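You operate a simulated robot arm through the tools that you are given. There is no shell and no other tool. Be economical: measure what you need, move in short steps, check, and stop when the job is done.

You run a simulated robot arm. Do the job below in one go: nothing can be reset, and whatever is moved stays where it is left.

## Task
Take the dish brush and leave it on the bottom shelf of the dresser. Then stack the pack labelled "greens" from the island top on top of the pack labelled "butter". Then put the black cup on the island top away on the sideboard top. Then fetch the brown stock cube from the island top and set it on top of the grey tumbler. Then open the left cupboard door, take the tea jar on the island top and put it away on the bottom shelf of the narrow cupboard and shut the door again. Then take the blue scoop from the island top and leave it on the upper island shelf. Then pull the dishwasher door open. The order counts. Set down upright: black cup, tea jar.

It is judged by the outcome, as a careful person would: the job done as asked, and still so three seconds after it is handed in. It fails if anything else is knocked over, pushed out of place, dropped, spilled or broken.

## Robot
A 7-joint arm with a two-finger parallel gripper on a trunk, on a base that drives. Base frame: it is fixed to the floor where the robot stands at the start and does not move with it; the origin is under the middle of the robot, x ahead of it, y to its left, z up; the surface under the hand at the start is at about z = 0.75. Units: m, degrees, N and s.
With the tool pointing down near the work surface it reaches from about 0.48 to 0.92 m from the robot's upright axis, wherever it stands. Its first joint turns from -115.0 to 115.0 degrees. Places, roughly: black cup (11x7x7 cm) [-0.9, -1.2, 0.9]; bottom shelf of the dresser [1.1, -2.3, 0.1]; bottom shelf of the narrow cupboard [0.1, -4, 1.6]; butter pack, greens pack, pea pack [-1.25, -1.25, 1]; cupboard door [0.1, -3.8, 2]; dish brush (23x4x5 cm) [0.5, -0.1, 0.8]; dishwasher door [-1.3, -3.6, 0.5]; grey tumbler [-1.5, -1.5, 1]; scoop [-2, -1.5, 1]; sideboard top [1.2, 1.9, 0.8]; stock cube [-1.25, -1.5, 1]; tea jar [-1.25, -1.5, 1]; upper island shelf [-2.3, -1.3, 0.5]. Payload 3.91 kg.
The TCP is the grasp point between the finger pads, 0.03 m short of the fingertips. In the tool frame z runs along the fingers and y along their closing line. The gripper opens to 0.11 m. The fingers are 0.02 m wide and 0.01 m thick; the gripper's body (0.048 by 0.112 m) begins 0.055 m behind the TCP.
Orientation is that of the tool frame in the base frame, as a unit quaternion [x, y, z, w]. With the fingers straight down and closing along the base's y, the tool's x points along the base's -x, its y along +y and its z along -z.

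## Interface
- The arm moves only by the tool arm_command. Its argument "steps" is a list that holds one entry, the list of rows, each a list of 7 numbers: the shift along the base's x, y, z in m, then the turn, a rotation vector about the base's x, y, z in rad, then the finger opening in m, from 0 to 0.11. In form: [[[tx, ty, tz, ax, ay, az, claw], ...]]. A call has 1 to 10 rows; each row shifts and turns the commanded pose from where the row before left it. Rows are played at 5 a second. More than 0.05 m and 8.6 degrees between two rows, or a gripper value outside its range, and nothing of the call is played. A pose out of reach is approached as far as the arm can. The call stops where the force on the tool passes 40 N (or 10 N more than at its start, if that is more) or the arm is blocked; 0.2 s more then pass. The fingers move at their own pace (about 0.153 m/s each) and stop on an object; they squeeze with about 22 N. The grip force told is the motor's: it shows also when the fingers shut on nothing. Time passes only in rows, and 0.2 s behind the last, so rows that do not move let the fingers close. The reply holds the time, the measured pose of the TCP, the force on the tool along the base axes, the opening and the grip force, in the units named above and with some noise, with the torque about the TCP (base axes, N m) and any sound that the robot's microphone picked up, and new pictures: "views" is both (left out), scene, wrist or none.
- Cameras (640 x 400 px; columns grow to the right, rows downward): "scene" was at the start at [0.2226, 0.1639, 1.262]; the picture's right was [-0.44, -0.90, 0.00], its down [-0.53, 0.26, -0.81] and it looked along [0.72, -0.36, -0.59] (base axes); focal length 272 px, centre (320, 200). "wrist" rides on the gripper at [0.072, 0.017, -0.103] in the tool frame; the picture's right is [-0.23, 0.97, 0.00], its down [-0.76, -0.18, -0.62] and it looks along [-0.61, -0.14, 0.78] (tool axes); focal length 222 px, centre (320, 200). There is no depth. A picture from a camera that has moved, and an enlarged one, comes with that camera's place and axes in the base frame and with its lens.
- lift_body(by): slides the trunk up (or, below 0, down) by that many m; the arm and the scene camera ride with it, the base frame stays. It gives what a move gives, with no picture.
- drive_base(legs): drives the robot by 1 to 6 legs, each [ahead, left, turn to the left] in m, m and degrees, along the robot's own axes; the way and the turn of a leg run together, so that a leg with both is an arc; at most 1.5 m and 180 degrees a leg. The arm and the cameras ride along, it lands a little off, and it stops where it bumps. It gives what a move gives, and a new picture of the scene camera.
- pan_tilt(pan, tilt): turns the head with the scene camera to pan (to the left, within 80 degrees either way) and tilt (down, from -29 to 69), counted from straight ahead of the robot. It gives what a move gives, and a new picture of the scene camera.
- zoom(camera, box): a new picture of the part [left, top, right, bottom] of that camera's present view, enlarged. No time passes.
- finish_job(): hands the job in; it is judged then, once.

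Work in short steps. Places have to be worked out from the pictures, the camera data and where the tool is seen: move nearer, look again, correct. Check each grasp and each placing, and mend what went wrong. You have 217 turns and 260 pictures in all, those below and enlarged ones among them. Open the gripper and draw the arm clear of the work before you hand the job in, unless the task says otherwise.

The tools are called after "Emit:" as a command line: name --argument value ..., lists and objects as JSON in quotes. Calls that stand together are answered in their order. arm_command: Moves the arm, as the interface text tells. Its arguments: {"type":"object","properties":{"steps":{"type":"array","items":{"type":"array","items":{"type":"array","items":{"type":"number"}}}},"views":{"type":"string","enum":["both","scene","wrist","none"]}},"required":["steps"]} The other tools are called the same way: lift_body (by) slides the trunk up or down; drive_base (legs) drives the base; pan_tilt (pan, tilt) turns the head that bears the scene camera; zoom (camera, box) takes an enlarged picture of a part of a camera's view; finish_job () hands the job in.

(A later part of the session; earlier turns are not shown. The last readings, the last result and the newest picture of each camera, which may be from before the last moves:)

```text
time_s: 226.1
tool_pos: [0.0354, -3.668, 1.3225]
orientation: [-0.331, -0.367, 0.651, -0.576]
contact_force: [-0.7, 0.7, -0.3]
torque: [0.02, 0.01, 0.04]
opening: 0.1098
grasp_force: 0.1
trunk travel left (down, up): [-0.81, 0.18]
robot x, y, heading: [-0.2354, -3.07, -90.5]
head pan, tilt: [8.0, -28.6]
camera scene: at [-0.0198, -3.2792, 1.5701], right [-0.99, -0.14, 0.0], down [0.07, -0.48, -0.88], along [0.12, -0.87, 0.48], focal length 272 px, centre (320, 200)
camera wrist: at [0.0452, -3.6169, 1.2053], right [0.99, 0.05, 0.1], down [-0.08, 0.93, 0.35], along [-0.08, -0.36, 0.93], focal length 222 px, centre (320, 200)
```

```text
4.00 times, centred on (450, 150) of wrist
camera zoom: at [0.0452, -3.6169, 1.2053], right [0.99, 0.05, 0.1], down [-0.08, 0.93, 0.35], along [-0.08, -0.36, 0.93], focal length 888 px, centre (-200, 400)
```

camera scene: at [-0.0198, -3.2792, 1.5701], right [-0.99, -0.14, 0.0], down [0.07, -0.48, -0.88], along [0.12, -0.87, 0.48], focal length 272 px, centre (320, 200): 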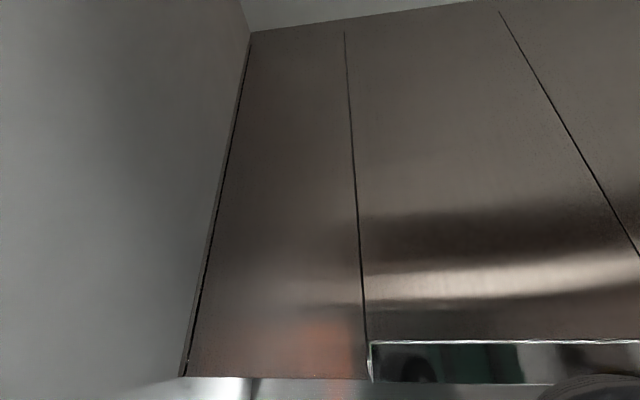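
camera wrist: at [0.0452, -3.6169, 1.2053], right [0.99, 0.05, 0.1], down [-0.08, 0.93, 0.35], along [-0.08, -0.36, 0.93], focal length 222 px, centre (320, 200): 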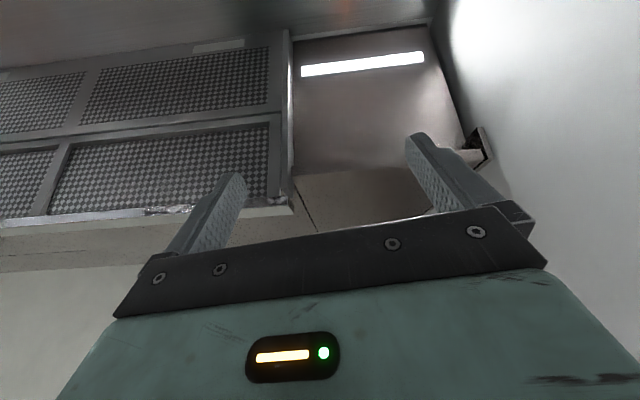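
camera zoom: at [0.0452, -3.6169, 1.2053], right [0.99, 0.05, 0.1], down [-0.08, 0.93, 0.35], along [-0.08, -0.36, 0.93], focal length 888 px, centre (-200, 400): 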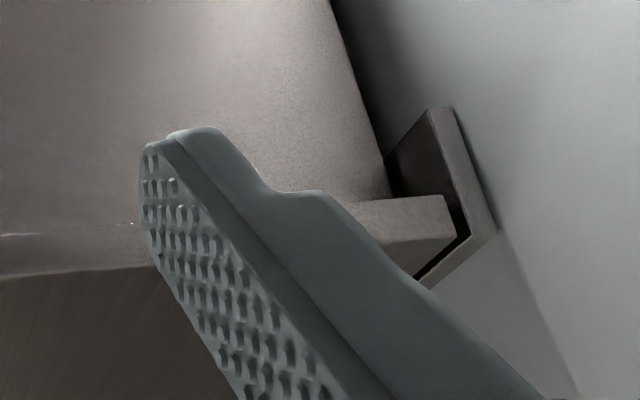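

The geometry resolves: the door hangs about 3 cm below the carcass underside (1.533 vs ≈1.563). I can hook closed fingertips behind that lip and pull. I pitch the hand further up and bring it under, behind the door.

Emit:
arm_command --steps '[[[-0.0025, -0.03, 0.018, -0.13, 0, 0, 0.08], [-0.0025, -0.03, 0.018, -0.13, 0, 0, 0.05], [-0.0025, -0.03, 0.018, -0.13, 0, 0, 0.0], [-0.0025, -0.03, 0.018, -0.13, 0, 0, 0.0], [-0.0025, -0.03, 0.018, -0.13, 0, 0, 0.0], [-0.0025, -0.03, 0.018, -0.13, 0, 0, 0.0], [0, 0, 0, 0, 0, 0, 0.0]]]'

```text
time_s: 227.7
tool_pos: [0.0211, -3.8474, 1.4297]
orientation: [-0.088, -0.093, 0.742, -0.658]
contact_force: [0.3, 0.1, -0.5]
torque: [-0.01, -0.01, -0.01]
opening: 0.0
grasp_force: 22.3
trunk travel left (down, up): [-0.81, 0.18]
robot x, y, heading: [-0.2358, -3.0697, -90.2]
head pan, tilt: [8.0, -28.6]
camera scene: at [-0.0196, -3.2794, 1.57], right [-0.99, -0.14, 0.0], down [0.07, -0.47, -0.88], along [0.12, -0.87, 0.48], focal length 272 px, centre (320, 200)
camera wrist: at [0.0307, -3.8931, 1.3101], right [0.99, 0.1, 0.04], down [-0.08, 0.91, -0.41], along [-0.08, 0.4, 0.91], focal length 222 px, centre (320, 200)
```

scene: 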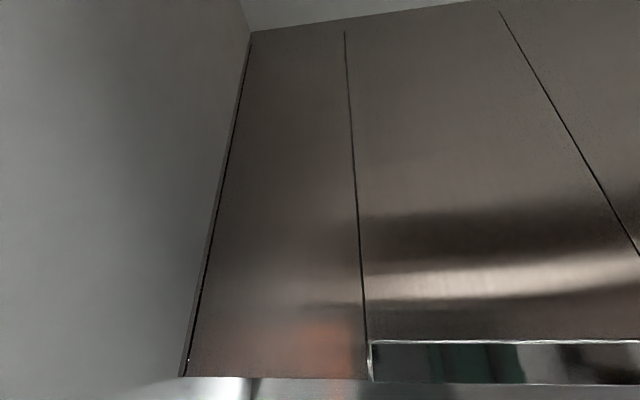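
wrist: 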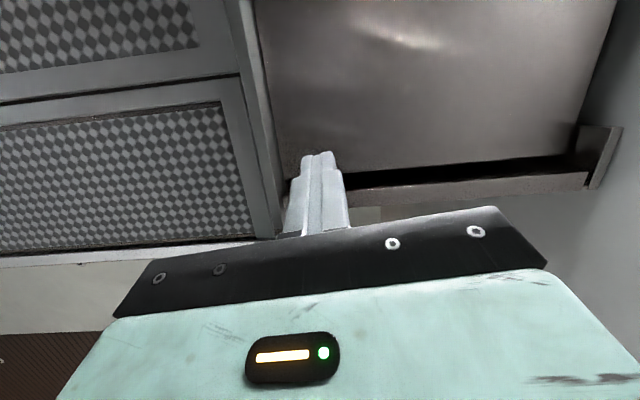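

The underside and the back of the lip are visible now. I raise the closed fingertips to z≈1.55, behind the lip.

Emit:
arm_command --steps '[[[0, 0, 0.035, 0, 0, 0, 0], [0, 0, 0.035, 0, 0, 0, 0], [0, 0, 0.018, 0, 0, 0, 0], [0, 0, 0, 0, 0, 0, 0]]]' --views "wrist"

```text
time_s: 228.7
tool_pos: [0.0239, -3.8478, 1.5185]
orientation: [-0.088, -0.093, 0.743, -0.657]
contact_force: [0.9, 0.6, 0.0]
torque: [-0.04, 0.0, 0.03]
opening: 0.0
grasp_force: 22.0
trunk travel left (down, up): [-0.81, 0.18]
robot x, y, heading: [-0.234, -3.0674, -90.4]
head pan, tilt: [8.0, -28.6]
camera wrist: at [0.0334, -3.8936, 1.3994], right [0.99, 0.1, 0.04], down [-0.08, 0.91, -0.4], along [-0.08, 0.4, 0.91], focal length 222 px, centre (320, 200)
```

wrist: 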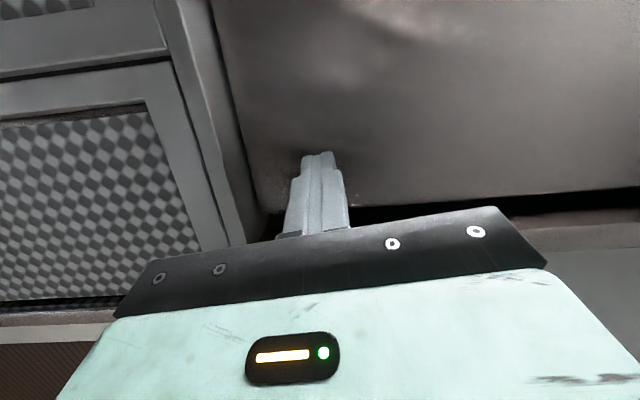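

The tips are just below the underside. I pull toward the robot in short steps and watch the force and the door.

Emit:
arm_command --steps '[[[0, 0.015, 0, 0, 0, 0, 0], [0, 0.015, 0, 0, 0, 0, 0], [0, 0.015, 0, 0, 0, 0, 0], [0, 0.015, 0, 0, 0, 0, 0], [0, 0.01, 0, 0, 0, 0, 0]]]'

```text
time_s: 229.9
tool_pos: [0.0223, -3.7772, 1.5189]
orientation: [-0.088, -0.094, 0.741, -0.659]
contact_force: [0.0, 0.1, -0.4]
torque: [-0.05, -0.04, 0.02]
opening: 0.0003
grasp_force: 21.5
trunk travel left (down, up): [-0.81, 0.18]
robot x, y, heading: [-0.236, -3.0668, -90.4]
head pan, tilt: [8.0, -28.6]
camera scene: at [-0.0196, -3.2795, 1.57], right [-0.99, -0.14, 0.0], down [0.07, -0.47, -0.88], along [0.12, -0.87, 0.48], focal length 272 px, centre (320, 200)
camera wrist: at [0.0311, -3.8236, 1.3996], right [0.99, 0.1, 0.04], down [-0.08, 0.91, -0.4], along [-0.08, 0.4, 0.91], focal length 222 px, centre (320, 200)
```

scene: 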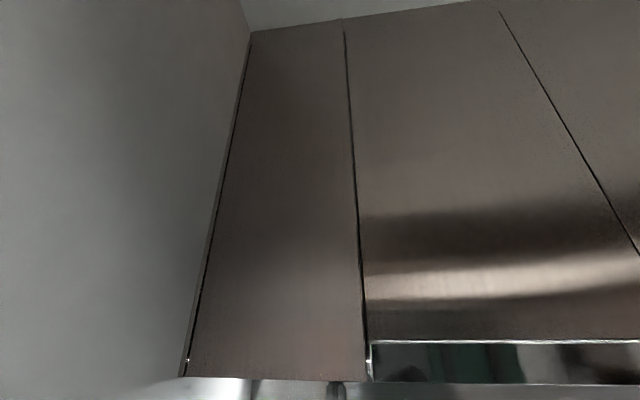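
wrist: 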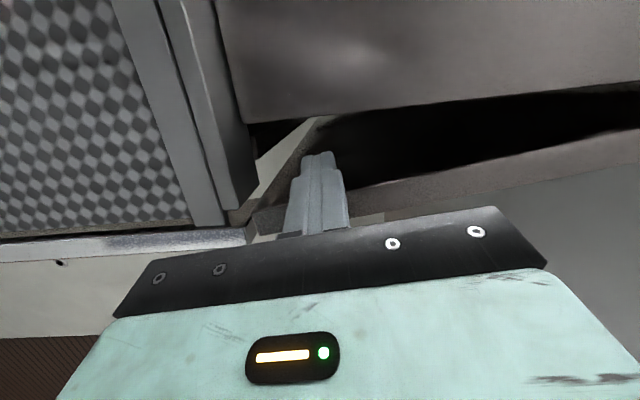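

The door swings open on its left hinge with hardly any force. I follow its arc.

Emit:
arm_command --steps '[[[0.003, 0.03, 0, 0, 0, 0, 0], [0.003, 0.03, 0, 0, 0, 0, 0], [0.015, 0.041, 0, 0, 0, 0, 0], [0.022, 0.038, 0, 0, 0, 0, 0], [0.028, 0.0336, 0, 0, 0, 0, 0], [0.0336, 0.028, 0, 0, 0, 0, 0], [0.038, 0.022, 0, 0, 0, 0, 0], [0, 0, 0, 0, 0, 0, 0]]]'

```text
time_s: 231.7
tool_pos: [0.1669, -3.5548, 1.5208]
orientation: [-0.089, -0.094, 0.741, -0.659]
contact_force: [0.0, -0.2, -0.4]
torque: [-0.01, -0.01, 0.01]
opening: 0.0
grasp_force: 21.8
trunk travel left (down, up): [-0.81, 0.18]
robot x, y, heading: [-0.2382, -3.0677, -90.4]
head pan, tilt: [8.0, -28.6]
camera scene: at [-0.02, -3.2788, 1.5707], right [-0.99, -0.13, 0.0], down [0.06, -0.48, -0.87], along [0.11, -0.87, 0.49], focal length 272 px, centre (320, 200)
camera wrist: at [0.1761, -3.6, 1.4011], right [0.99, 0.11, 0.04], down [-0.08, 0.91, -0.4], along [-0.08, 0.4, 0.91], focal length 222 px, centre (320, 200)
```

scene: 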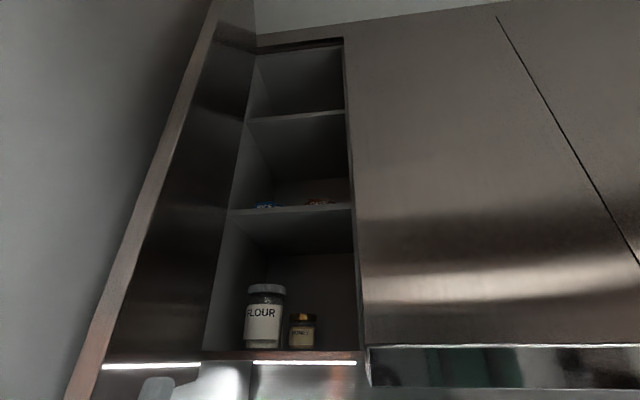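
wrist: 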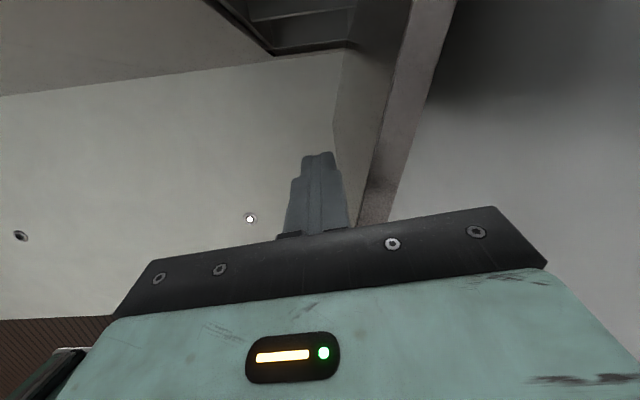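

The door is open about 75°; inside, the bottom shelf holds a flour jar and a small honey jar. I push it slightly wider and then back the hand out.

Emit:
arm_command --steps '[[[0.02, 0.005, 0, 0, 0, 0, 0], [0.015, 0.003, 0, 0, 0, 0, 0], [0, 0, 0, 0, 0, 0, 0], [-0.04, 0, -0.01, 0, 0, 0, 0], [-0.04, 0, -0.03, 0, 0, 0, 0]]]' --views "scene"

Emit:
zoom --camera "scene" --box '[180, 200, 400, 380]'

```text
time_s: 233.1
tool_pos: [0.0918, -3.5822, 1.4892]
orientation: [-0.109, -0.084, 0.763, -0.632]
contact_force: [-0.8, 0.0, 0.2]
torque: [0.02, 0.02, 0.0]
opening: 0.0
grasp_force: 21.8
trunk travel left (down, up): [-0.81, 0.18]
robot x, y, heading: [-0.2382, -3.0719, -90.1]
head pan, tilt: [8.0, -28.6]
stopped in row 5: the arm was blocked; the commanded pose is now the measured one
camera scene: at [-0.0206, -3.2724, 1.5769], right [-0.99, -0.14, 0.0], down [0.08, -0.57, -0.82], along [0.11, -0.81, 0.57], focal length 272 px, centre (320, 200)
```

scene: 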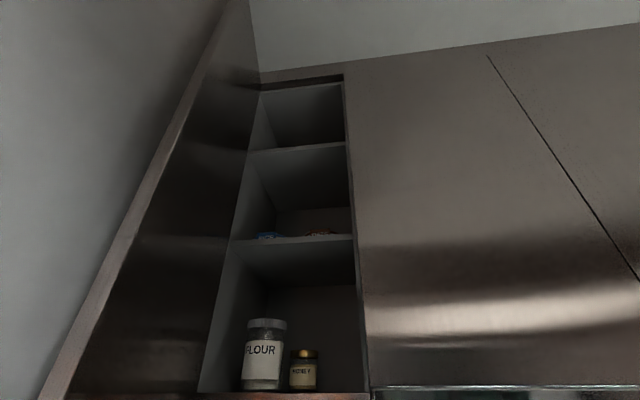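

```text
2.22 times, centred on (290, 290) of scene
camera zoom: at [-0.0206, -3.2724, 1.5769], right [-0.99, -0.14, 0.0], down [0.08, -0.57, -0.82], along [0.11, -0.81, 0.57], focal length 605 px, centre (387, 0)
```

zoom: 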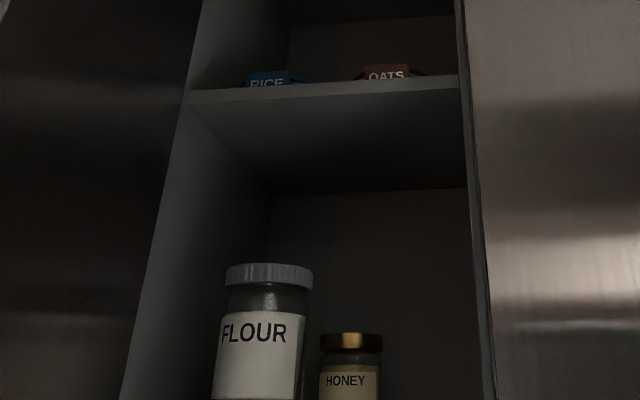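

The arm touched the robot's own head camera mast. I move the hand a little forward and down to clear it.

Emit:
arm_command --steps '[[[0.01, -0.02, -0.02, 0.1, 0, 0, 0], [0, -0.02, -0.03, 0.1, 0, 0, 0], [0, -0.02, -0.03, 0.1, 0, 0, 0]]]' --views "scene"

```text
time_s: 233.9
tool_pos: [0.1033, -3.6377, 1.4101]
orientation: [-0.202, -0.195, 0.74, -0.611]
contact_force: [-0.1, 0.3, -0.1]
torque: [0.04, 0.03, -0.01]
opening: 0.0
grasp_force: 21.9
trunk travel left (down, up): [-0.81, 0.18]
robot x, y, heading: [-0.2296, -3.0708, -89.9]
head pan, tilt: [8.0, -28.6]
camera scene: at [-0.0197, -3.2794, 1.5701], right [-0.99, -0.14, 0.0], down [0.07, -0.48, -0.88], along [0.12, -0.87, 0.48], focal length 272 px, centre (320, 200)
```

scene: 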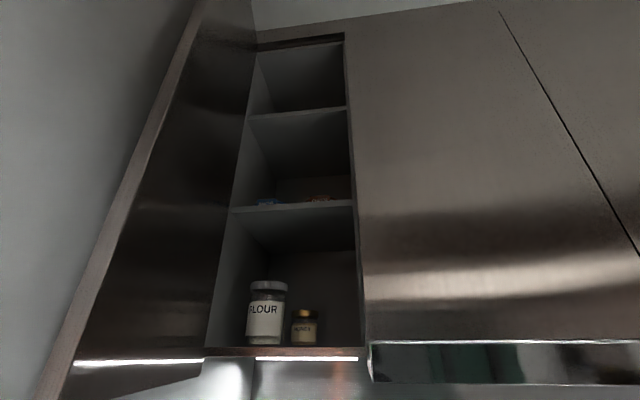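

Clear again. The bottom shelf top is at about z≈1.575, with free room on its right. I back away with the hand and check that the door stays open.

Emit:
drive_base --legs '[[-0.45, -0.1, 0]]'

Emit:
arm_command --steps '[[[-0.02, 0, -0.02, 0.14, 0, 0, 0], [-0.02, 0, -0.02, 0.14, 0, 0, 0], [-0.02, 0, -0.02, 0.14, 0, 0, 0], [-0.02, 0, -0.02, 0.14, 0, 0, 0], [-0.02, 0, -0.02, 0.14, 0, 0, 0], [-0.02, 0, -0.02, 0.14, 0, 0, 0], [-0.02, 0, -0.02, 0.14, 0, 0, 0.05], [-0.02, 0, 0, 0.14, 0, 0, 0.05], [-0.02, 0, 0, 0.14, 0, 0, 0.05], [0, 0, 0, 0.14, 0, 0, 0.05]]]' --views "scene"

```text
time_s: 236.7
tool_pos: [0.0027, -3.1949, 1.411]
orientation: [-0.205, -0.194, 0.743, -0.607]
contact_force: [0.1, 1.1, 1.1]
torque: [0.0, 0.0, 0.01]
opening: 0.0001
grasp_force: 22.0
trunk travel left (down, up): [-0.81, 0.18]
robot x, y, heading: [-0.3313, -2.6243, -90.9]
head pan, tilt: [8.0, -28.6]
camera scene: at [-0.1176, -2.8353, 1.57], right [-0.99, -0.13, 0.0], down [0.06, -0.48, -0.88], along [0.11, -0.87, 0.48], focal length 272 px, centre (320, 200)
```

scene: 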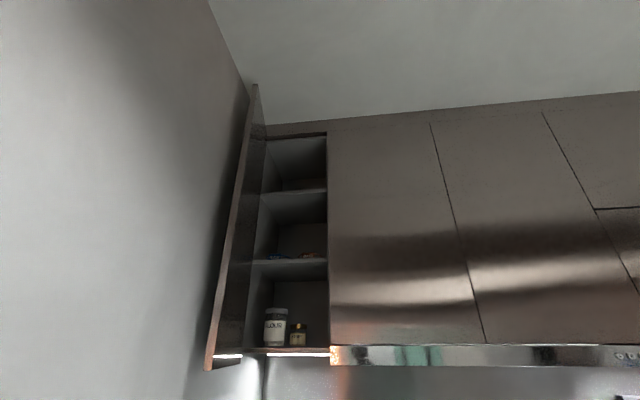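

```text
time_s: 237.9
tool_pos: [-0.088, -3.2008, 1.2503]
orientation: [-0.348, -0.473, 0.665, -0.462]
contact_force: [0.7, -0.7, -0.5]
torque: [0.01, -0.02, 0.0]
opening: 0.0001
grasp_force: 21.8
trunk travel left (down, up): [-0.81, 0.18]
robot x, y, heading: [-0.3326, -2.6219, -90.9]
head pan, tilt: [8.0, -28.6]
stopped in row 6: the arm was blocked; the commanded pose is now the measured one
camera scene: at [-0.1208, -2.8297, 1.5754], right [-1.0, -0.08, 0.0], down [0.05, -0.55, -0.83], along [0.07, -0.83, 0.55], focal length 272 px, centre (320, 200)
```

scene: 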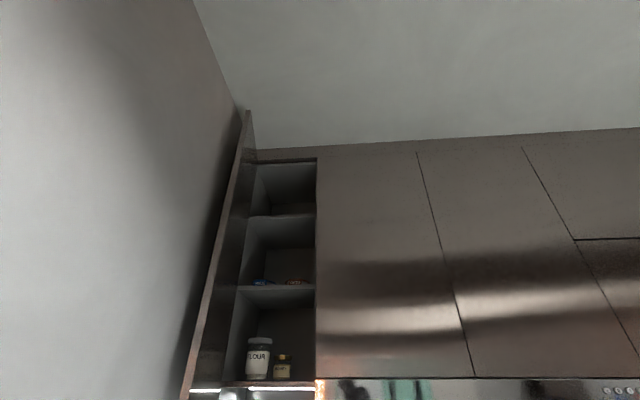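

The arm pressed on the head again while unpitching so near. I extend forward and to the right, then unpitch there.

Emit:
arm_command --steps '[[[-0.02, -0.04, 0, 0, 0, 0, 0], [-0.02, -0.04, 0, 0, 0, 0, 0], [-0.02, -0.04, 0, 0, 0, 0, 0], [-0.02, -0.02, 0, 0.14, 0, 0, 0.05], [-0.02, -0.02, 0, 0.14, 0, 0, 0.05], [-0.02, 0, 0, 0.14, 0, 0, 0.05], [-0.02, 0, 0, 0.14, 0, 0, 0.05]]]' --views "scene"

```text
time_s: 239.5
tool_pos: [-0.2249, -3.3585, 1.2505]
orientation: [0.463, 0.639, -0.505, 0.349]
contact_force: [0.1, 0.7, 0.3]
torque: [-0.01, 0.03, -0.02]
opening: 0.0503
grasp_force: 0.1
trunk travel left (down, up): [-0.81, 0.18]
robot x, y, heading: [-0.3306, -2.6244, -90.7]
head pan, tilt: [8.0, -28.6]
camera scene: at [-0.1171, -2.8354, 1.5699], right [-0.99, -0.13, 0.0], down [0.06, -0.48, -0.88], along [0.11, -0.87, 0.48], focal length 272 px, centre (320, 200)
```

scene: 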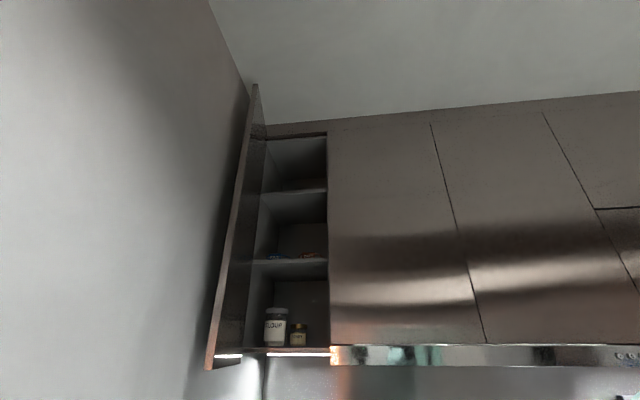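

Clear, and the door stays open. I raise the trunk fully to look onto the shelf from above.

Emit:
lift_body --by 0.18

Emit:
pan_tilt --pan 10 --tilt 5

Emit:
zoom --camera "scene" --box '[230, 130, 390, 270]'

```text
time_s: 241.5
tool_pos: [-0.2253, -3.3584, 1.4307]
orientation: [0.463, 0.638, -0.505, 0.352]
contact_force: [-0.1, -0.6, 0.5]
torque: [-0.02, 0.0, 0.01]
opening: 0.0502
grasp_force: 0.1
trunk travel left (down, up): [-0.99, 0.0]
robot x, y, heading: [-0.3299, -2.6229, -90.8]
head pan, tilt: [8.0, -28.6]
```

```text
time_s: 242.4
tool_pos: [-0.2257, -3.3582, 1.4311]
orientation: [0.463, 0.637, -0.506, 0.351]
contact_force: [0.6, -0.3, 0.3]
torque: [-0.02, 0.02, 0.0]
opening: 0.0501
grasp_force: 0.0
trunk travel left (down, up): [-0.99, 0.0]
robot x, y, heading: [-0.3289, -2.6212, -90.7]
head pan, tilt: [10.0, 5.0]
camera scene: at [-0.1113, -2.8594, 1.7021], right [-0.99, -0.16, 0.0], down [-0.01, 0.09, -1.0], along [0.16, -0.98, -0.09], focal length 272 px, centre (320, 200)
```

scene: 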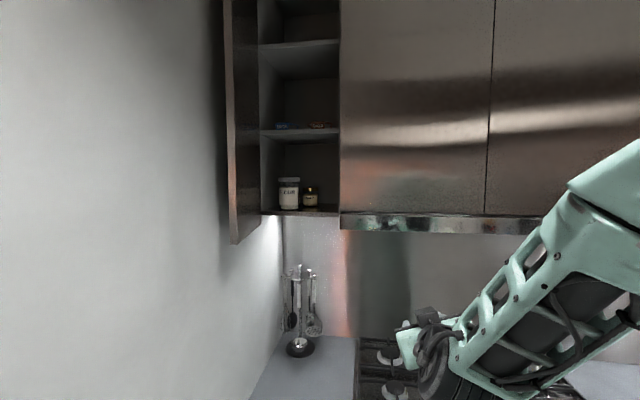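

```text
2.86 times, centred on (310, 200) of scene
camera zoom: at [-0.1113, -2.8594, 1.7021], right [-0.99, -0.16, 0.0], down [-0.01, 0.09, -1.0], along [0.16, -0.98, -0.09], focal length 778 px, centre (349, 200)
```

zoom: 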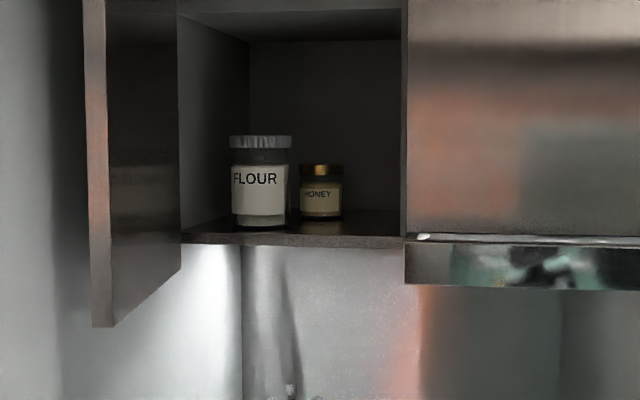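

Shelf top z≈1.571; flour at about (0.18, -3.92), honey at (0.12, -4.03). The jar fits at (0.045, -3.89). I level the hand at a 45° pitch, lower the trunk and drive to the tea jar on the island.

Emit:
arm_command --steps '[[[0, 0.025, -0.02, 0.106, -0.06, -0.0295, 0.05], [0, 0.025, -0.02, 0.106, -0.06, -0.0295, 0.05], [0, 0.025, -0.02, 0.106, -0.06, -0.0295, 0.05], [0, 0.025, -0.02, 0.106, -0.06, -0.0295, 0.05], [0, 0.025, -0.02, 0.106, -0.06, -0.0295, 0.05], [0, 0, 0, 0, 0, 0, 0.05]]]' --views "none"

Emit:
lift_body --by -0.23

Emit:
drive_base --legs '[[-0.05, -0.9, 0], [0, 0, 178], [0.3, 0, 0]]'

Emit:
pan_tilt --pan 0 --tilt 42

```text
time_s: 243.8
tool_pos: [-0.2258, -3.2321, 1.3289]
orientation: [0.653, 0.653, -0.271, 0.271]
contact_force: [-0.4, 0.5, 0.1]
torque: [0.01, -0.03, 0.01]
opening: 0.0505
grasp_force: 0.1
trunk travel left (down, up): [-0.99, 0.0]
robot x, y, heading: [-0.3301, -2.6206, -90.4]
head pan, tilt: [10.0, 5.0]
```

```text
time_s: 246.3
tool_pos: [-0.2252, -3.2343, 1.0993]
orientation: [0.654, 0.652, -0.272, 0.27]
contact_force: [0.1, 0.2, -0.3]
torque: [0.02, 0.03, 0.01]
opening: 0.05
grasp_force: 0.1
trunk travel left (down, up): [-0.76, 0.23]
robot x, y, heading: [-0.332, -2.6229, -90.7]
head pan, tilt: [10.0, 5.0]
```

```text
time_s: 259.9
tool_pos: [-1.2687, -1.6334, 1.0997]
orientation: [-0.624, 0.681, 0.259, 0.283]
contact_force: [-0.5, -0.6, -0.1]
torque: [0.05, -0.01, 0.02]
opening: 0.0502
grasp_force: 0.1
trunk travel left (down, up): [-0.76, 0.23]
robot x, y, heading: [-1.2149, -2.2534, 84.5]
head pan, tilt: [10.0, 5.0]
camera scene: at [-1.4107, -2.0001, 1.472], right [1.0, 0.08, 0.0], down [0.01, -0.09, -1.0], along [-0.08, 0.99, -0.09], focal length 272 px, centre (320, 200)
```

scene: 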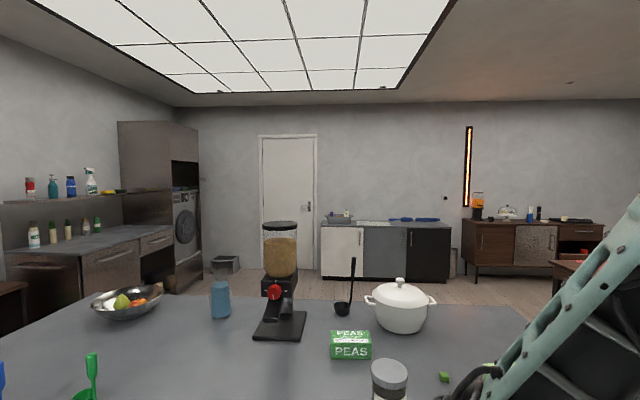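

```text
time_s: 261.0
tool_pos: [-1.2686, -1.6335, 1.0991]
orientation: [-0.624, 0.681, 0.258, 0.283]
contact_force: [-0.2, -0.1, 0.4]
torque: [-0.03, -0.02, 0.01]
opening: 0.0501
grasp_force: 0.0
trunk travel left (down, up): [-0.76, 0.23]
robot x, y, heading: [-1.2129, -2.2485, 84.5]
head pan, tilt: [0.0, 42.0]
camera scene: at [-1.3955, -2.0084, 1.4134], right [1.0, -0.1, 0.0], down [-0.07, -0.67, -0.74], along [0.07, 0.74, -0.67], focal length 272 px, centre (320, 200)
```

scene: 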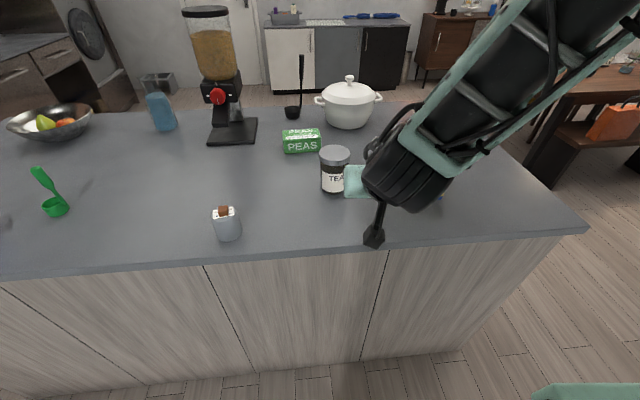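

The hand is level at 45°. The forearm would pass near the butter stack from here, so I shift the base left and straighten it.

Emit:
drive_base --legs '[[-0.08, 0.25, 5.5]]'

Emit:
arm_command --steps '[[[0, 0, 0, 0, 0, 0, 0.11], [0, 0, 0, 0, 0, 0, 0.11]]]'

```text
time_s: 262.8
tool_pos: [-1.5782, -1.7068, 1.0978]
orientation: [0.655, -0.652, -0.271, -0.271]
contact_force: [1.0, 0.3, -0.6]
torque: [0.01, -0.01, 0.02]
opening: 0.0497
grasp_force: 0.1
trunk travel left (down, up): [-0.76, 0.23]
robot x, y, heading: [-1.4685, -2.3172, 89.5]
head pan, tilt: [0.0, 42.0]
camera scene: at [-1.6703, -2.0927, 1.4133], right [1.0, -0.01, 0.0], down [0.0, -0.67, -0.74], along [0.0, 0.74, -0.67], focal length 272 px, centre (320, 200)
```

scene: 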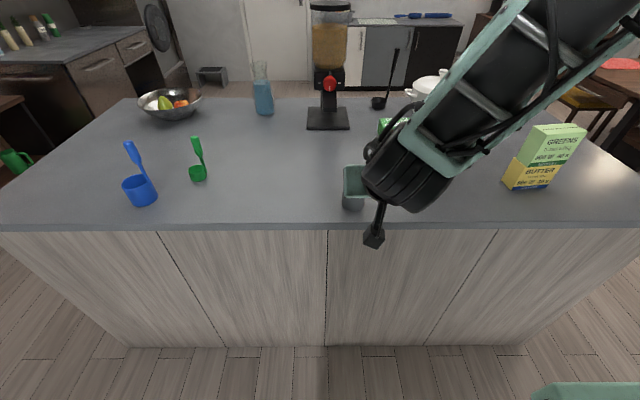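

```text
time_s: 263.4
tool_pos: [-1.5774, -1.7067, 1.0988]
orientation: [0.655, -0.651, -0.271, -0.271]
contact_force: [0.5, 0.5, 0.7]
torque: [-0.02, 0.0, 0.02]
opening: 0.1098
grasp_force: 0.0
trunk travel left (down, up): [-0.76, 0.23]
robot x, y, heading: [-1.4688, -2.3175, 89.8]
head pan, tilt: [0.0, 42.0]
camera scene: at [-1.6703, -2.0927, 1.4133], right [1.0, -0.01, 0.0], down [0.0, -0.67, -0.74], along [0.0, 0.74, -0.67], focal length 272 px, centre (320, 200)
camera wrist: at [-1.5943, -1.8315, 1.1194], right [-0.97, 0.16, 0.16], down [0.18, 0.1, 0.98], along [0.14, 0.98, -0.12], focal length 222 px, centre (320, 200)
```

scene: 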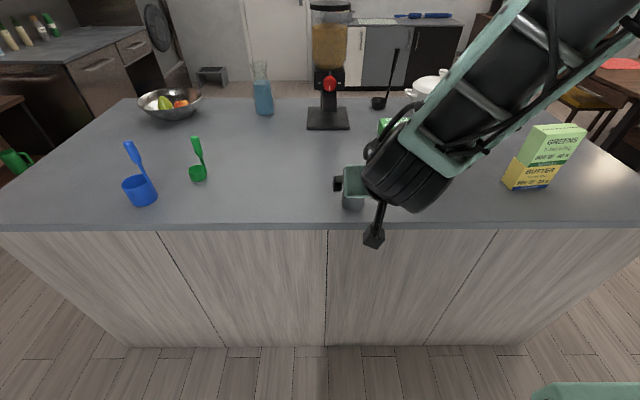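
wrist: 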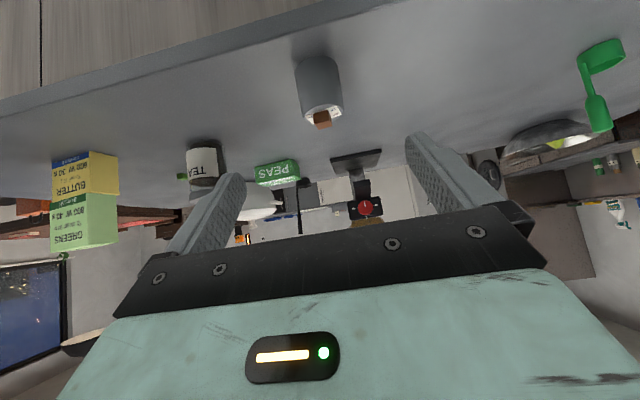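

The jar stands near (-1.30, -1.40), about 12 cm tall and 8 cm wide. A 30° pitch clears the lid better, so I turn to that and move across in front of the jar.

Emit:
arm_command --steps '[[[0.0465, 0, 0, 0.131, 0, 0, 0.11], [0.0465, 0, 0, 0.131, 0, 0, 0.11], [0.0465, 0, 0, 0, 0, 0, 0.11], [0.0465, 0, 0, 0, 0, 0, 0.11], [0.0465, 0, 0, 0, 0, 0, 0.11], [0.0465, 0, 0, 0, 0, 0, 0.11], [0, 0.03, -0.035, 0, 0, 0, 0.11], [0, 0.03, -0.035, 0, 0, 0, 0.11], [0, 0.03, -0.03, 0, 0, 0, 0.11], [0, 0, 0, 0, 0, 0, 0.11]]]'

```text
time_s: 265.6
tool_pos: [-1.3258, -1.5493, 1.0011]
orientation: [0.614, -0.61, -0.355, -0.355]
contact_force: [0.0, -0.1, -0.6]
torque: [-0.04, 0.01, -0.03]
opening: 0.1099
grasp_force: 0.1
out of reach, approached as far as the arm can: row 2, 3, 4, 5
trunk travel left (down, up): [-0.76, 0.23]
robot x, y, heading: [-1.4688, -2.317, 89.6]
head pan, tilt: [0.0, 42.0]
camera scene: at [-1.6702, -2.0928, 1.4133], right [1.0, -0.01, 0.0], down [0.0, -0.67, -0.74], along [0.0, 0.74, -0.67], focal length 272 px, centre (320, 200)
camera wrist: at [-1.3415, -1.6752, 0.9895], right [-0.97, 0.11, 0.19], down [0.17, -0.16, 0.97], along [0.14, 0.98, 0.14], focal length 222 px, centre (320, 200)
```

scene: 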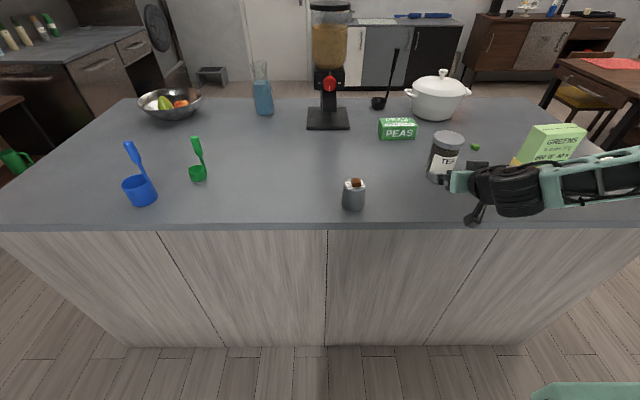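
wrist: 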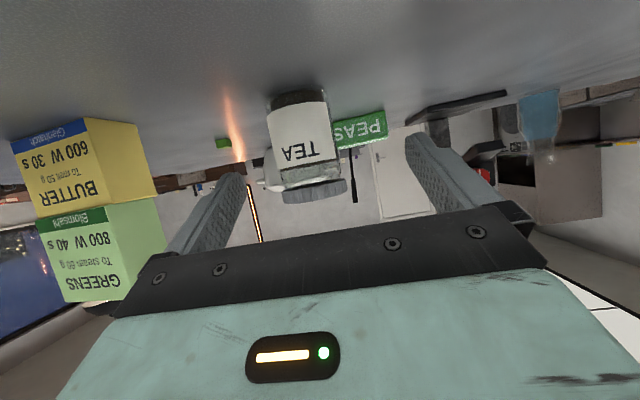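

The forearm is folded out to the right, close in front of the stack. I back the base off so the arm will stretch out straighter.

Emit:
drive_base --legs '[[-0.28, 0, 0]]'

Emit:
arm_command --steps '[[[0, 0.04, 0.015, 0, 0, 0, 0.11], [0, 0.04, 0.015, 0, 0, 0, 0.11], [0, 0.04, 0.01, 0, 0, 0, 0.11], [0, 0.04, 0, 0, 0, 0, 0.11], [0, 0.04, 0, 0, 0, 0, 0.11]]]' --views "scene"

```text
time_s: 267.6
tool_pos: [-1.3234, -1.8298, 1.0022]
orientation: [0.612, -0.612, -0.353, -0.355]
contact_force: [-0.6, -0.1, 0.0]
torque: [0.02, 0.01, 0.01]
opening: 0.1099
grasp_force: 0.1
trunk travel left (down, up): [-0.76, 0.23]
robot x, y, heading: [-1.4743, -2.5999, 89.4]
head pan, tilt: [0.0, 42.0]
camera scene: at [-1.6713, -2.3708, 1.4133], right [1.0, -0.01, 0.0], down [-0.01, -0.67, -0.74], along [0.01, 0.74, -0.67], focal length 272 px, centre (320, 200)
```

scene: 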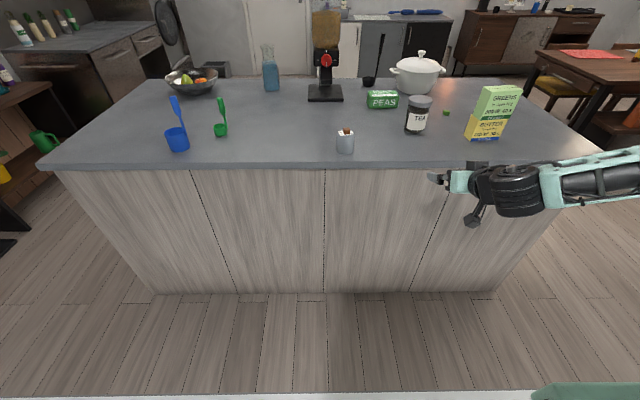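

```text
time_s: 268.8
tool_pos: [-1.3264, -1.63, 1.045]
orientation: [0.613, -0.611, -0.353, -0.355]
contact_force: [-0.5, 0.2, 0.0]
torque: [-0.01, -0.01, 0.02]
opening: 0.1101
grasp_force: 0.0
trunk travel left (down, up): [-0.76, 0.23]
robot x, y, heading: [-1.4698, -2.5955, 89.4]
head pan, tilt: [0.0, 42.0]
camera scene: at [-1.671, -2.3711, 1.4134], right [1.0, -0.01, 0.0], down [-0.01, -0.67, -0.74], along [0.01, 0.74, -0.67], focal length 272 px, centre (320, 200)
```

scene: 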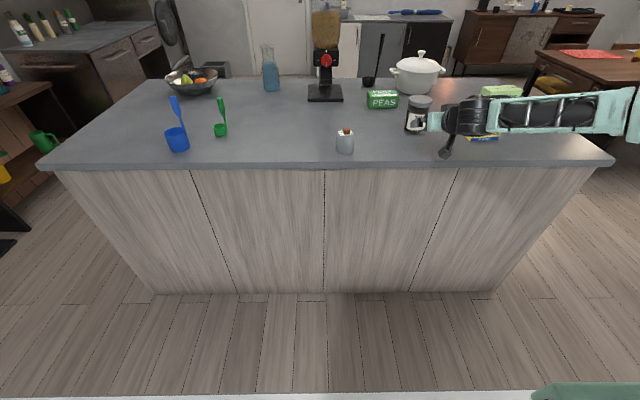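

The forearm still lies out to the right. A steeper 45° hand, gripping near the lid, keeps the elbow higher; I back up, raise and pitch down to see.

Emit:
arm_command --steps '[[[0, -0.03, 0.03, -0.1, 0, 0, 0.11], [0, -0.03, 0.03, -0.1, 0, 0, 0.11], [0, -0.02, 0.03, -0.1, 0, 0, 0.11], [0, 0, 0.03, 0, 0, 0, 0.11]]]' --views "scene"

```text
time_s: 269.8
tool_pos: [-1.3232, -1.709, 1.1607]
orientation: [0.659, -0.658, -0.258, -0.26]
contact_force: [0.4, 0.1, -0.2]
torque: [0.0, 0.03, 0.02]
opening: 0.11
grasp_force: 0.0
trunk travel left (down, up): [-0.76, 0.23]
robot x, y, heading: [-1.4708, -2.5956, 89.5]
head pan, tilt: [0.0, 42.0]
camera scene: at [-1.6711, -2.3705, 1.4132], right [1.0, -0.01, 0.0], down [-0.01, -0.67, -0.74], along [0.01, 0.74, -0.67], focal length 272 px, centre (320, 200)
```

scene: 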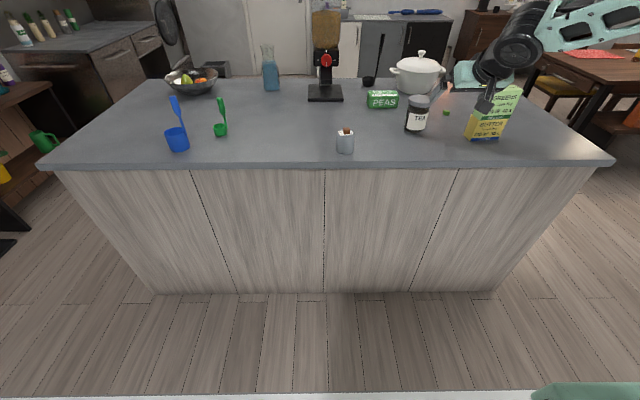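

From here the forearm would pass over the stack. Approaching the jar diagonally from the left (heading ≈55°) puts the forearm over the aisle instead, so I reposition the base.

Emit:
drive_base --legs '[[0.1, 0.55, 0], [0, 0, -34.5], [0.3, 0, 0]]'

Emit:
arm_command --steps '[[[0, 0, 0, 0, 0, 0, 0.11]]]' --views "wrist"

```text
time_s: 276.3
tool_pos: [-1.2387, -1.579, 1.1611]
orientation: [-0.443, 0.818, 0.173, 0.323]
contact_force: [-0.3, -0.2, 0.1]
torque: [0.0, -0.01, -0.02]
opening: 0.1099
grasp_force: 0.1
trunk travel left (down, up): [-0.76, 0.23]
robot x, y, heading: [-1.8468, -2.2387, 56.1]
head pan, tilt: [0.0, 42.0]
camera scene: at [-1.8903, -1.9396, 1.4133], right [0.83, -0.56, 0.0], down [-0.37, -0.56, -0.74], along [0.41, 0.62, -0.67], focal length 272 px, centre (320, 200)
```

scene: 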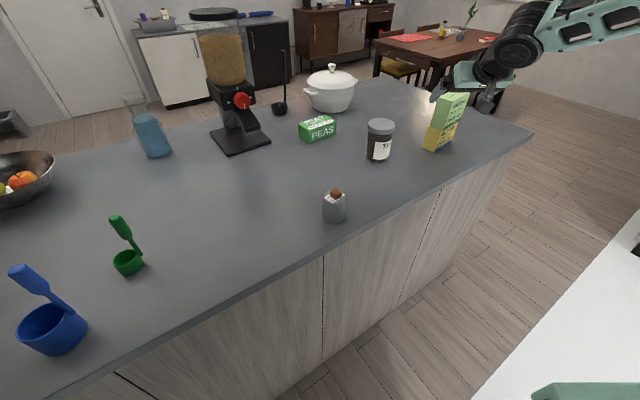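

```text
time_s: 276.7
tool_pos: [-1.2403, -1.5777, 1.1614]
orientation: [-0.442, 0.818, 0.174, 0.324]
contact_force: [-0.3, 0.4, -0.4]
torque: [0.0, -0.01, 0.01]
opening: 0.1103
grasp_force: 0.1
trunk travel left (down, up): [-0.76, 0.23]
robot x, y, heading: [-1.8487, -2.2414, 55.9]
head pan, tilt: [0.0, 42.0]
camera wrist: at [-1.3208, -1.6723, 1.1866], right [-0.72, 0.67, 0.15], down [0.22, 0.01, 0.98], along [0.65, 0.74, -0.16], focal length 222 px, centre (320, 200)
```

wrist: 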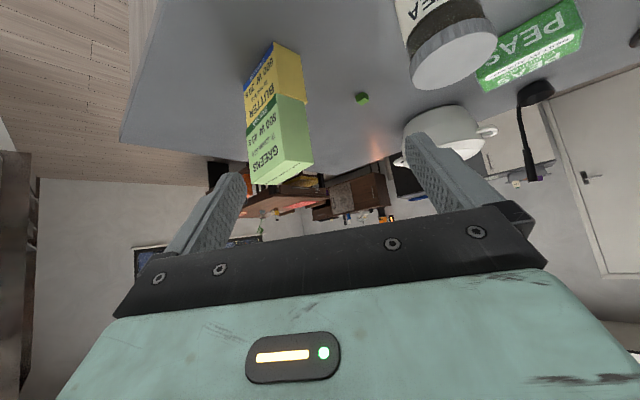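

The stretch now runs over the aisle. I move to the pre-grasp point behind the jar along the approach direction.

Emit:
arm_command --steps '[[[-0.032, 0.02, 0, 0, 0, 0, 0.11], [-0.032, 0.02, 0, 0, 0, 0, 0.11], [-0.032, 0.02, 0, 0, 0, 0, 0.11], [-0.032, 0.016, 0, 0, 0, 0, 0.11], [0, 0, -0.04, 0, 0, 0, 0.11], [0, 0, -0.04, 0, 0, 0, 0.11], [0, 0, -0.03, 0, 0, 0, 0.11], [0, 0, 0, 0, 0, 0, 0.11]]]'

```text
time_s: 278.5
tool_pos: [-1.3656, -1.5039, 1.0514]
orientation: [-0.443, 0.818, 0.173, 0.323]
contact_force: [0.0, -0.4, 0.4]
torque: [-0.03, -0.01, 0.0]
opening: 0.1103
grasp_force: 0.1
trunk travel left (down, up): [-0.76, 0.23]
robot x, y, heading: [-1.8469, -2.2373, 56.3]
head pan, tilt: [0.0, 42.0]
camera scene: at [-1.8903, -1.9396, 1.4133], right [0.83, -0.56, 0.0], down [-0.37, -0.56, -0.74], along [0.41, 0.62, -0.67], focal length 272 px, centre (320, 200)
camera wrist: at [-1.4481, -1.5975, 1.0767], right [-0.72, 0.67, 0.15], down [0.22, 0.01, 0.98], along [0.65, 0.74, -0.16], focal length 222 px, centre (320, 200)
```

scene: 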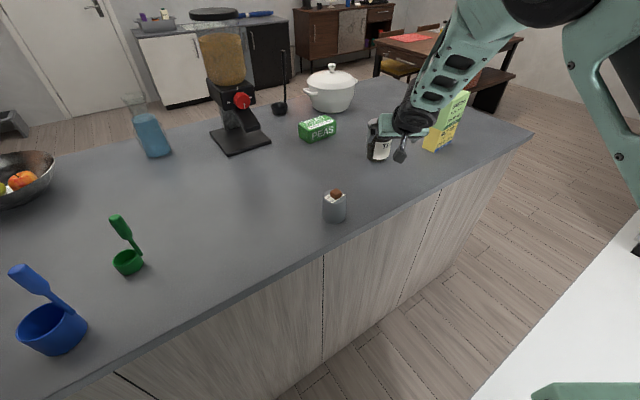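
wrist: 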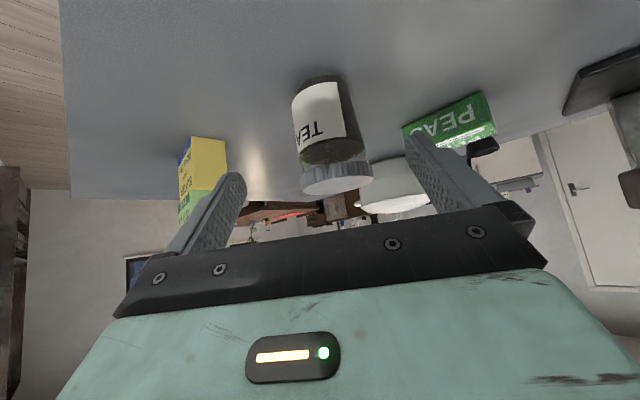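

The posture is good now: the arm comes straight in with the elbow high. The jar axis is at (-1.305, -1.402). I lower to lid height and advance.

Emit:
arm_command --steps '[[[0, 0, -0.027, 0, 0, 0, 0.11], [0, 0, -0.026, 0, 0, 0, 0.11], [0.02, 0.034, 0, 0, 0, 0, 0.11], [0.02, 0.034, 0, 0, 0, 0, 0.11], [0.02, 0.034, 0, 0, 0, 0, 0.11], [0, 0, 0, 0, 0, 0, 0.11]]]'

Emit:
zoom --camera "scene" --box '[330, 80, 490, 200]'

```text
time_s: 279.9
tool_pos: [-1.3083, -1.4011, 0.9993]
orientation: [-0.442, 0.818, 0.173, 0.324]
contact_force: [-0.6, 0.2, 0.6]
torque: [0.02, 0.02, 0.01]
opening: 0.1098
grasp_force: 0.1
trunk travel left (down, up): [-0.76, 0.23]
robot x, y, heading: [-1.8486, -2.2408, 56.4]
head pan, tilt: [0.0, 42.0]
camera scene: at [-1.8903, -1.9396, 1.4133], right [0.83, -0.56, 0.0], down [-0.37, -0.56, -0.74], along [0.41, 0.62, -0.67], focal length 272 px, centre (320, 200)
camera wrist: at [-1.3902, -1.4955, 1.0242], right [-0.72, 0.67, 0.15], down [0.22, 0.02, 0.98], along [0.65, 0.74, -0.16], focal length 222 px, centre (320, 200)
```

scene: 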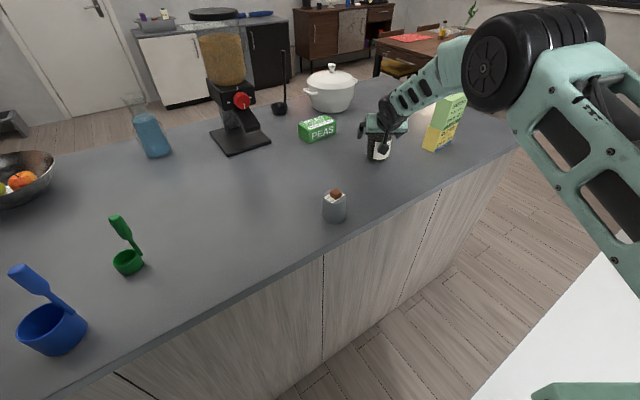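
wrist: 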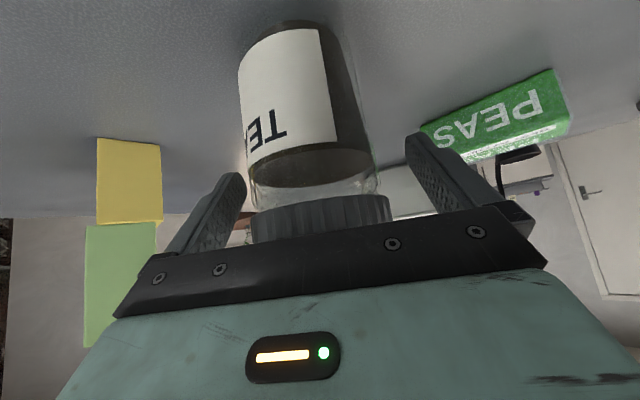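

```text
3.33 times, centred on (410, 140) of scene
camera zoom: at [-1.8903, -1.9396, 1.4133], right [0.83, -0.56, 0.0], down [-0.37, -0.56, -0.74], along [0.41, 0.62, -0.67], focal length 908 px, centre (20, 400)
```

zoom: 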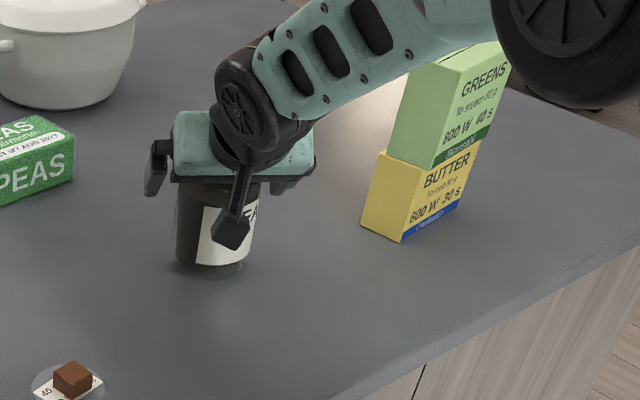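

The lid is centred between the fingers. I close and lift.

Emit:
arm_command --steps '[[[0, 0, -0.004, 0, 0, 0, 0.11], [0, 0, 0, 0, 0, 0, 0.06], [0, 0, 0, 0, 0, 0, 0.0], [0, 0, 0, 0, 0, 0, 0.0], [0, 0, 0.03, 0, 0, 0, 0.0], [0, 0, 0.04, 0, 0, 0, 0.0], [0, 0, 0, 0, 0, 0, 0.0]]]'

Emit:
zoom --camera "scene" --box '[330, 60, 490, 180]'

```text
time_s: 281.5
tool_pos: [-1.3078, -1.4003, 1.0657]
orientation: [-0.443, 0.819, 0.173, 0.323]
contact_force: [-0.2, 0.8, -3.6]
torque: [-0.09, 0.0, -0.03]
opening: 0.0805
grasp_force: 21.7
trunk travel left (down, up): [-0.76, 0.23]
robot x, y, heading: [-1.849, -2.24, 56.0]
head pan, tilt: [0.0, 42.0]
camera scene: at [-1.8902, -1.9394, 1.4132], right [0.83, -0.56, 0.0], down [-0.37, -0.56, -0.74], along [0.41, 0.62, -0.67], focal length 272 px, centre (320, 200)
camera wrist: at [-1.3896, -1.4937, 1.0899], right [-0.72, 0.67, 0.15], down [0.22, 0.02, 0.98], along [0.65, 0.74, -0.16], focal length 222 px, centre (320, 200)
```

scene: 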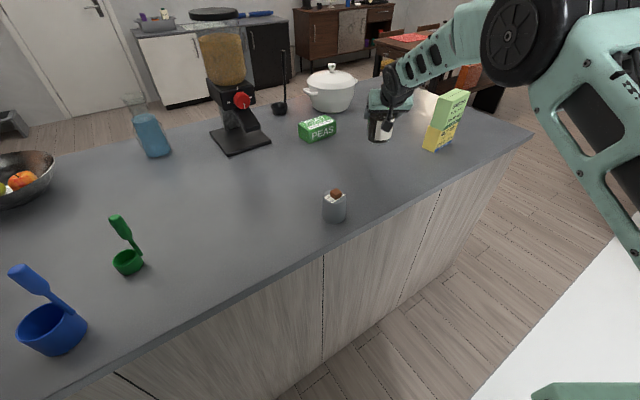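
wrist: 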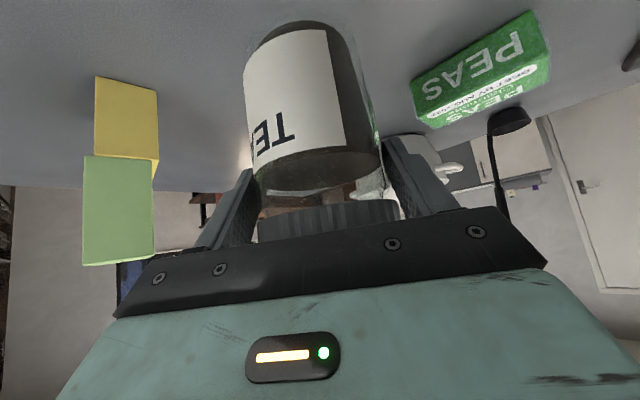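

```text
3.33 times, centred on (410, 120) of scene
camera zoom: at [-1.8902, -1.9394, 1.4132], right [0.83, -0.56, 0.0], down [-0.37, -0.56, -0.74], along [0.41, 0.62, -0.67], focal length 908 px, centre (20, 467)
```

zoom: 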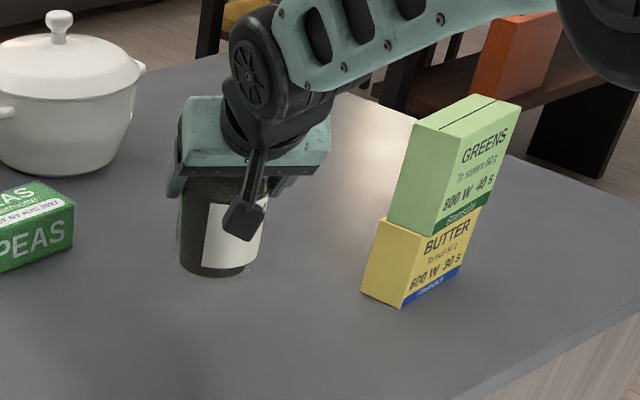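

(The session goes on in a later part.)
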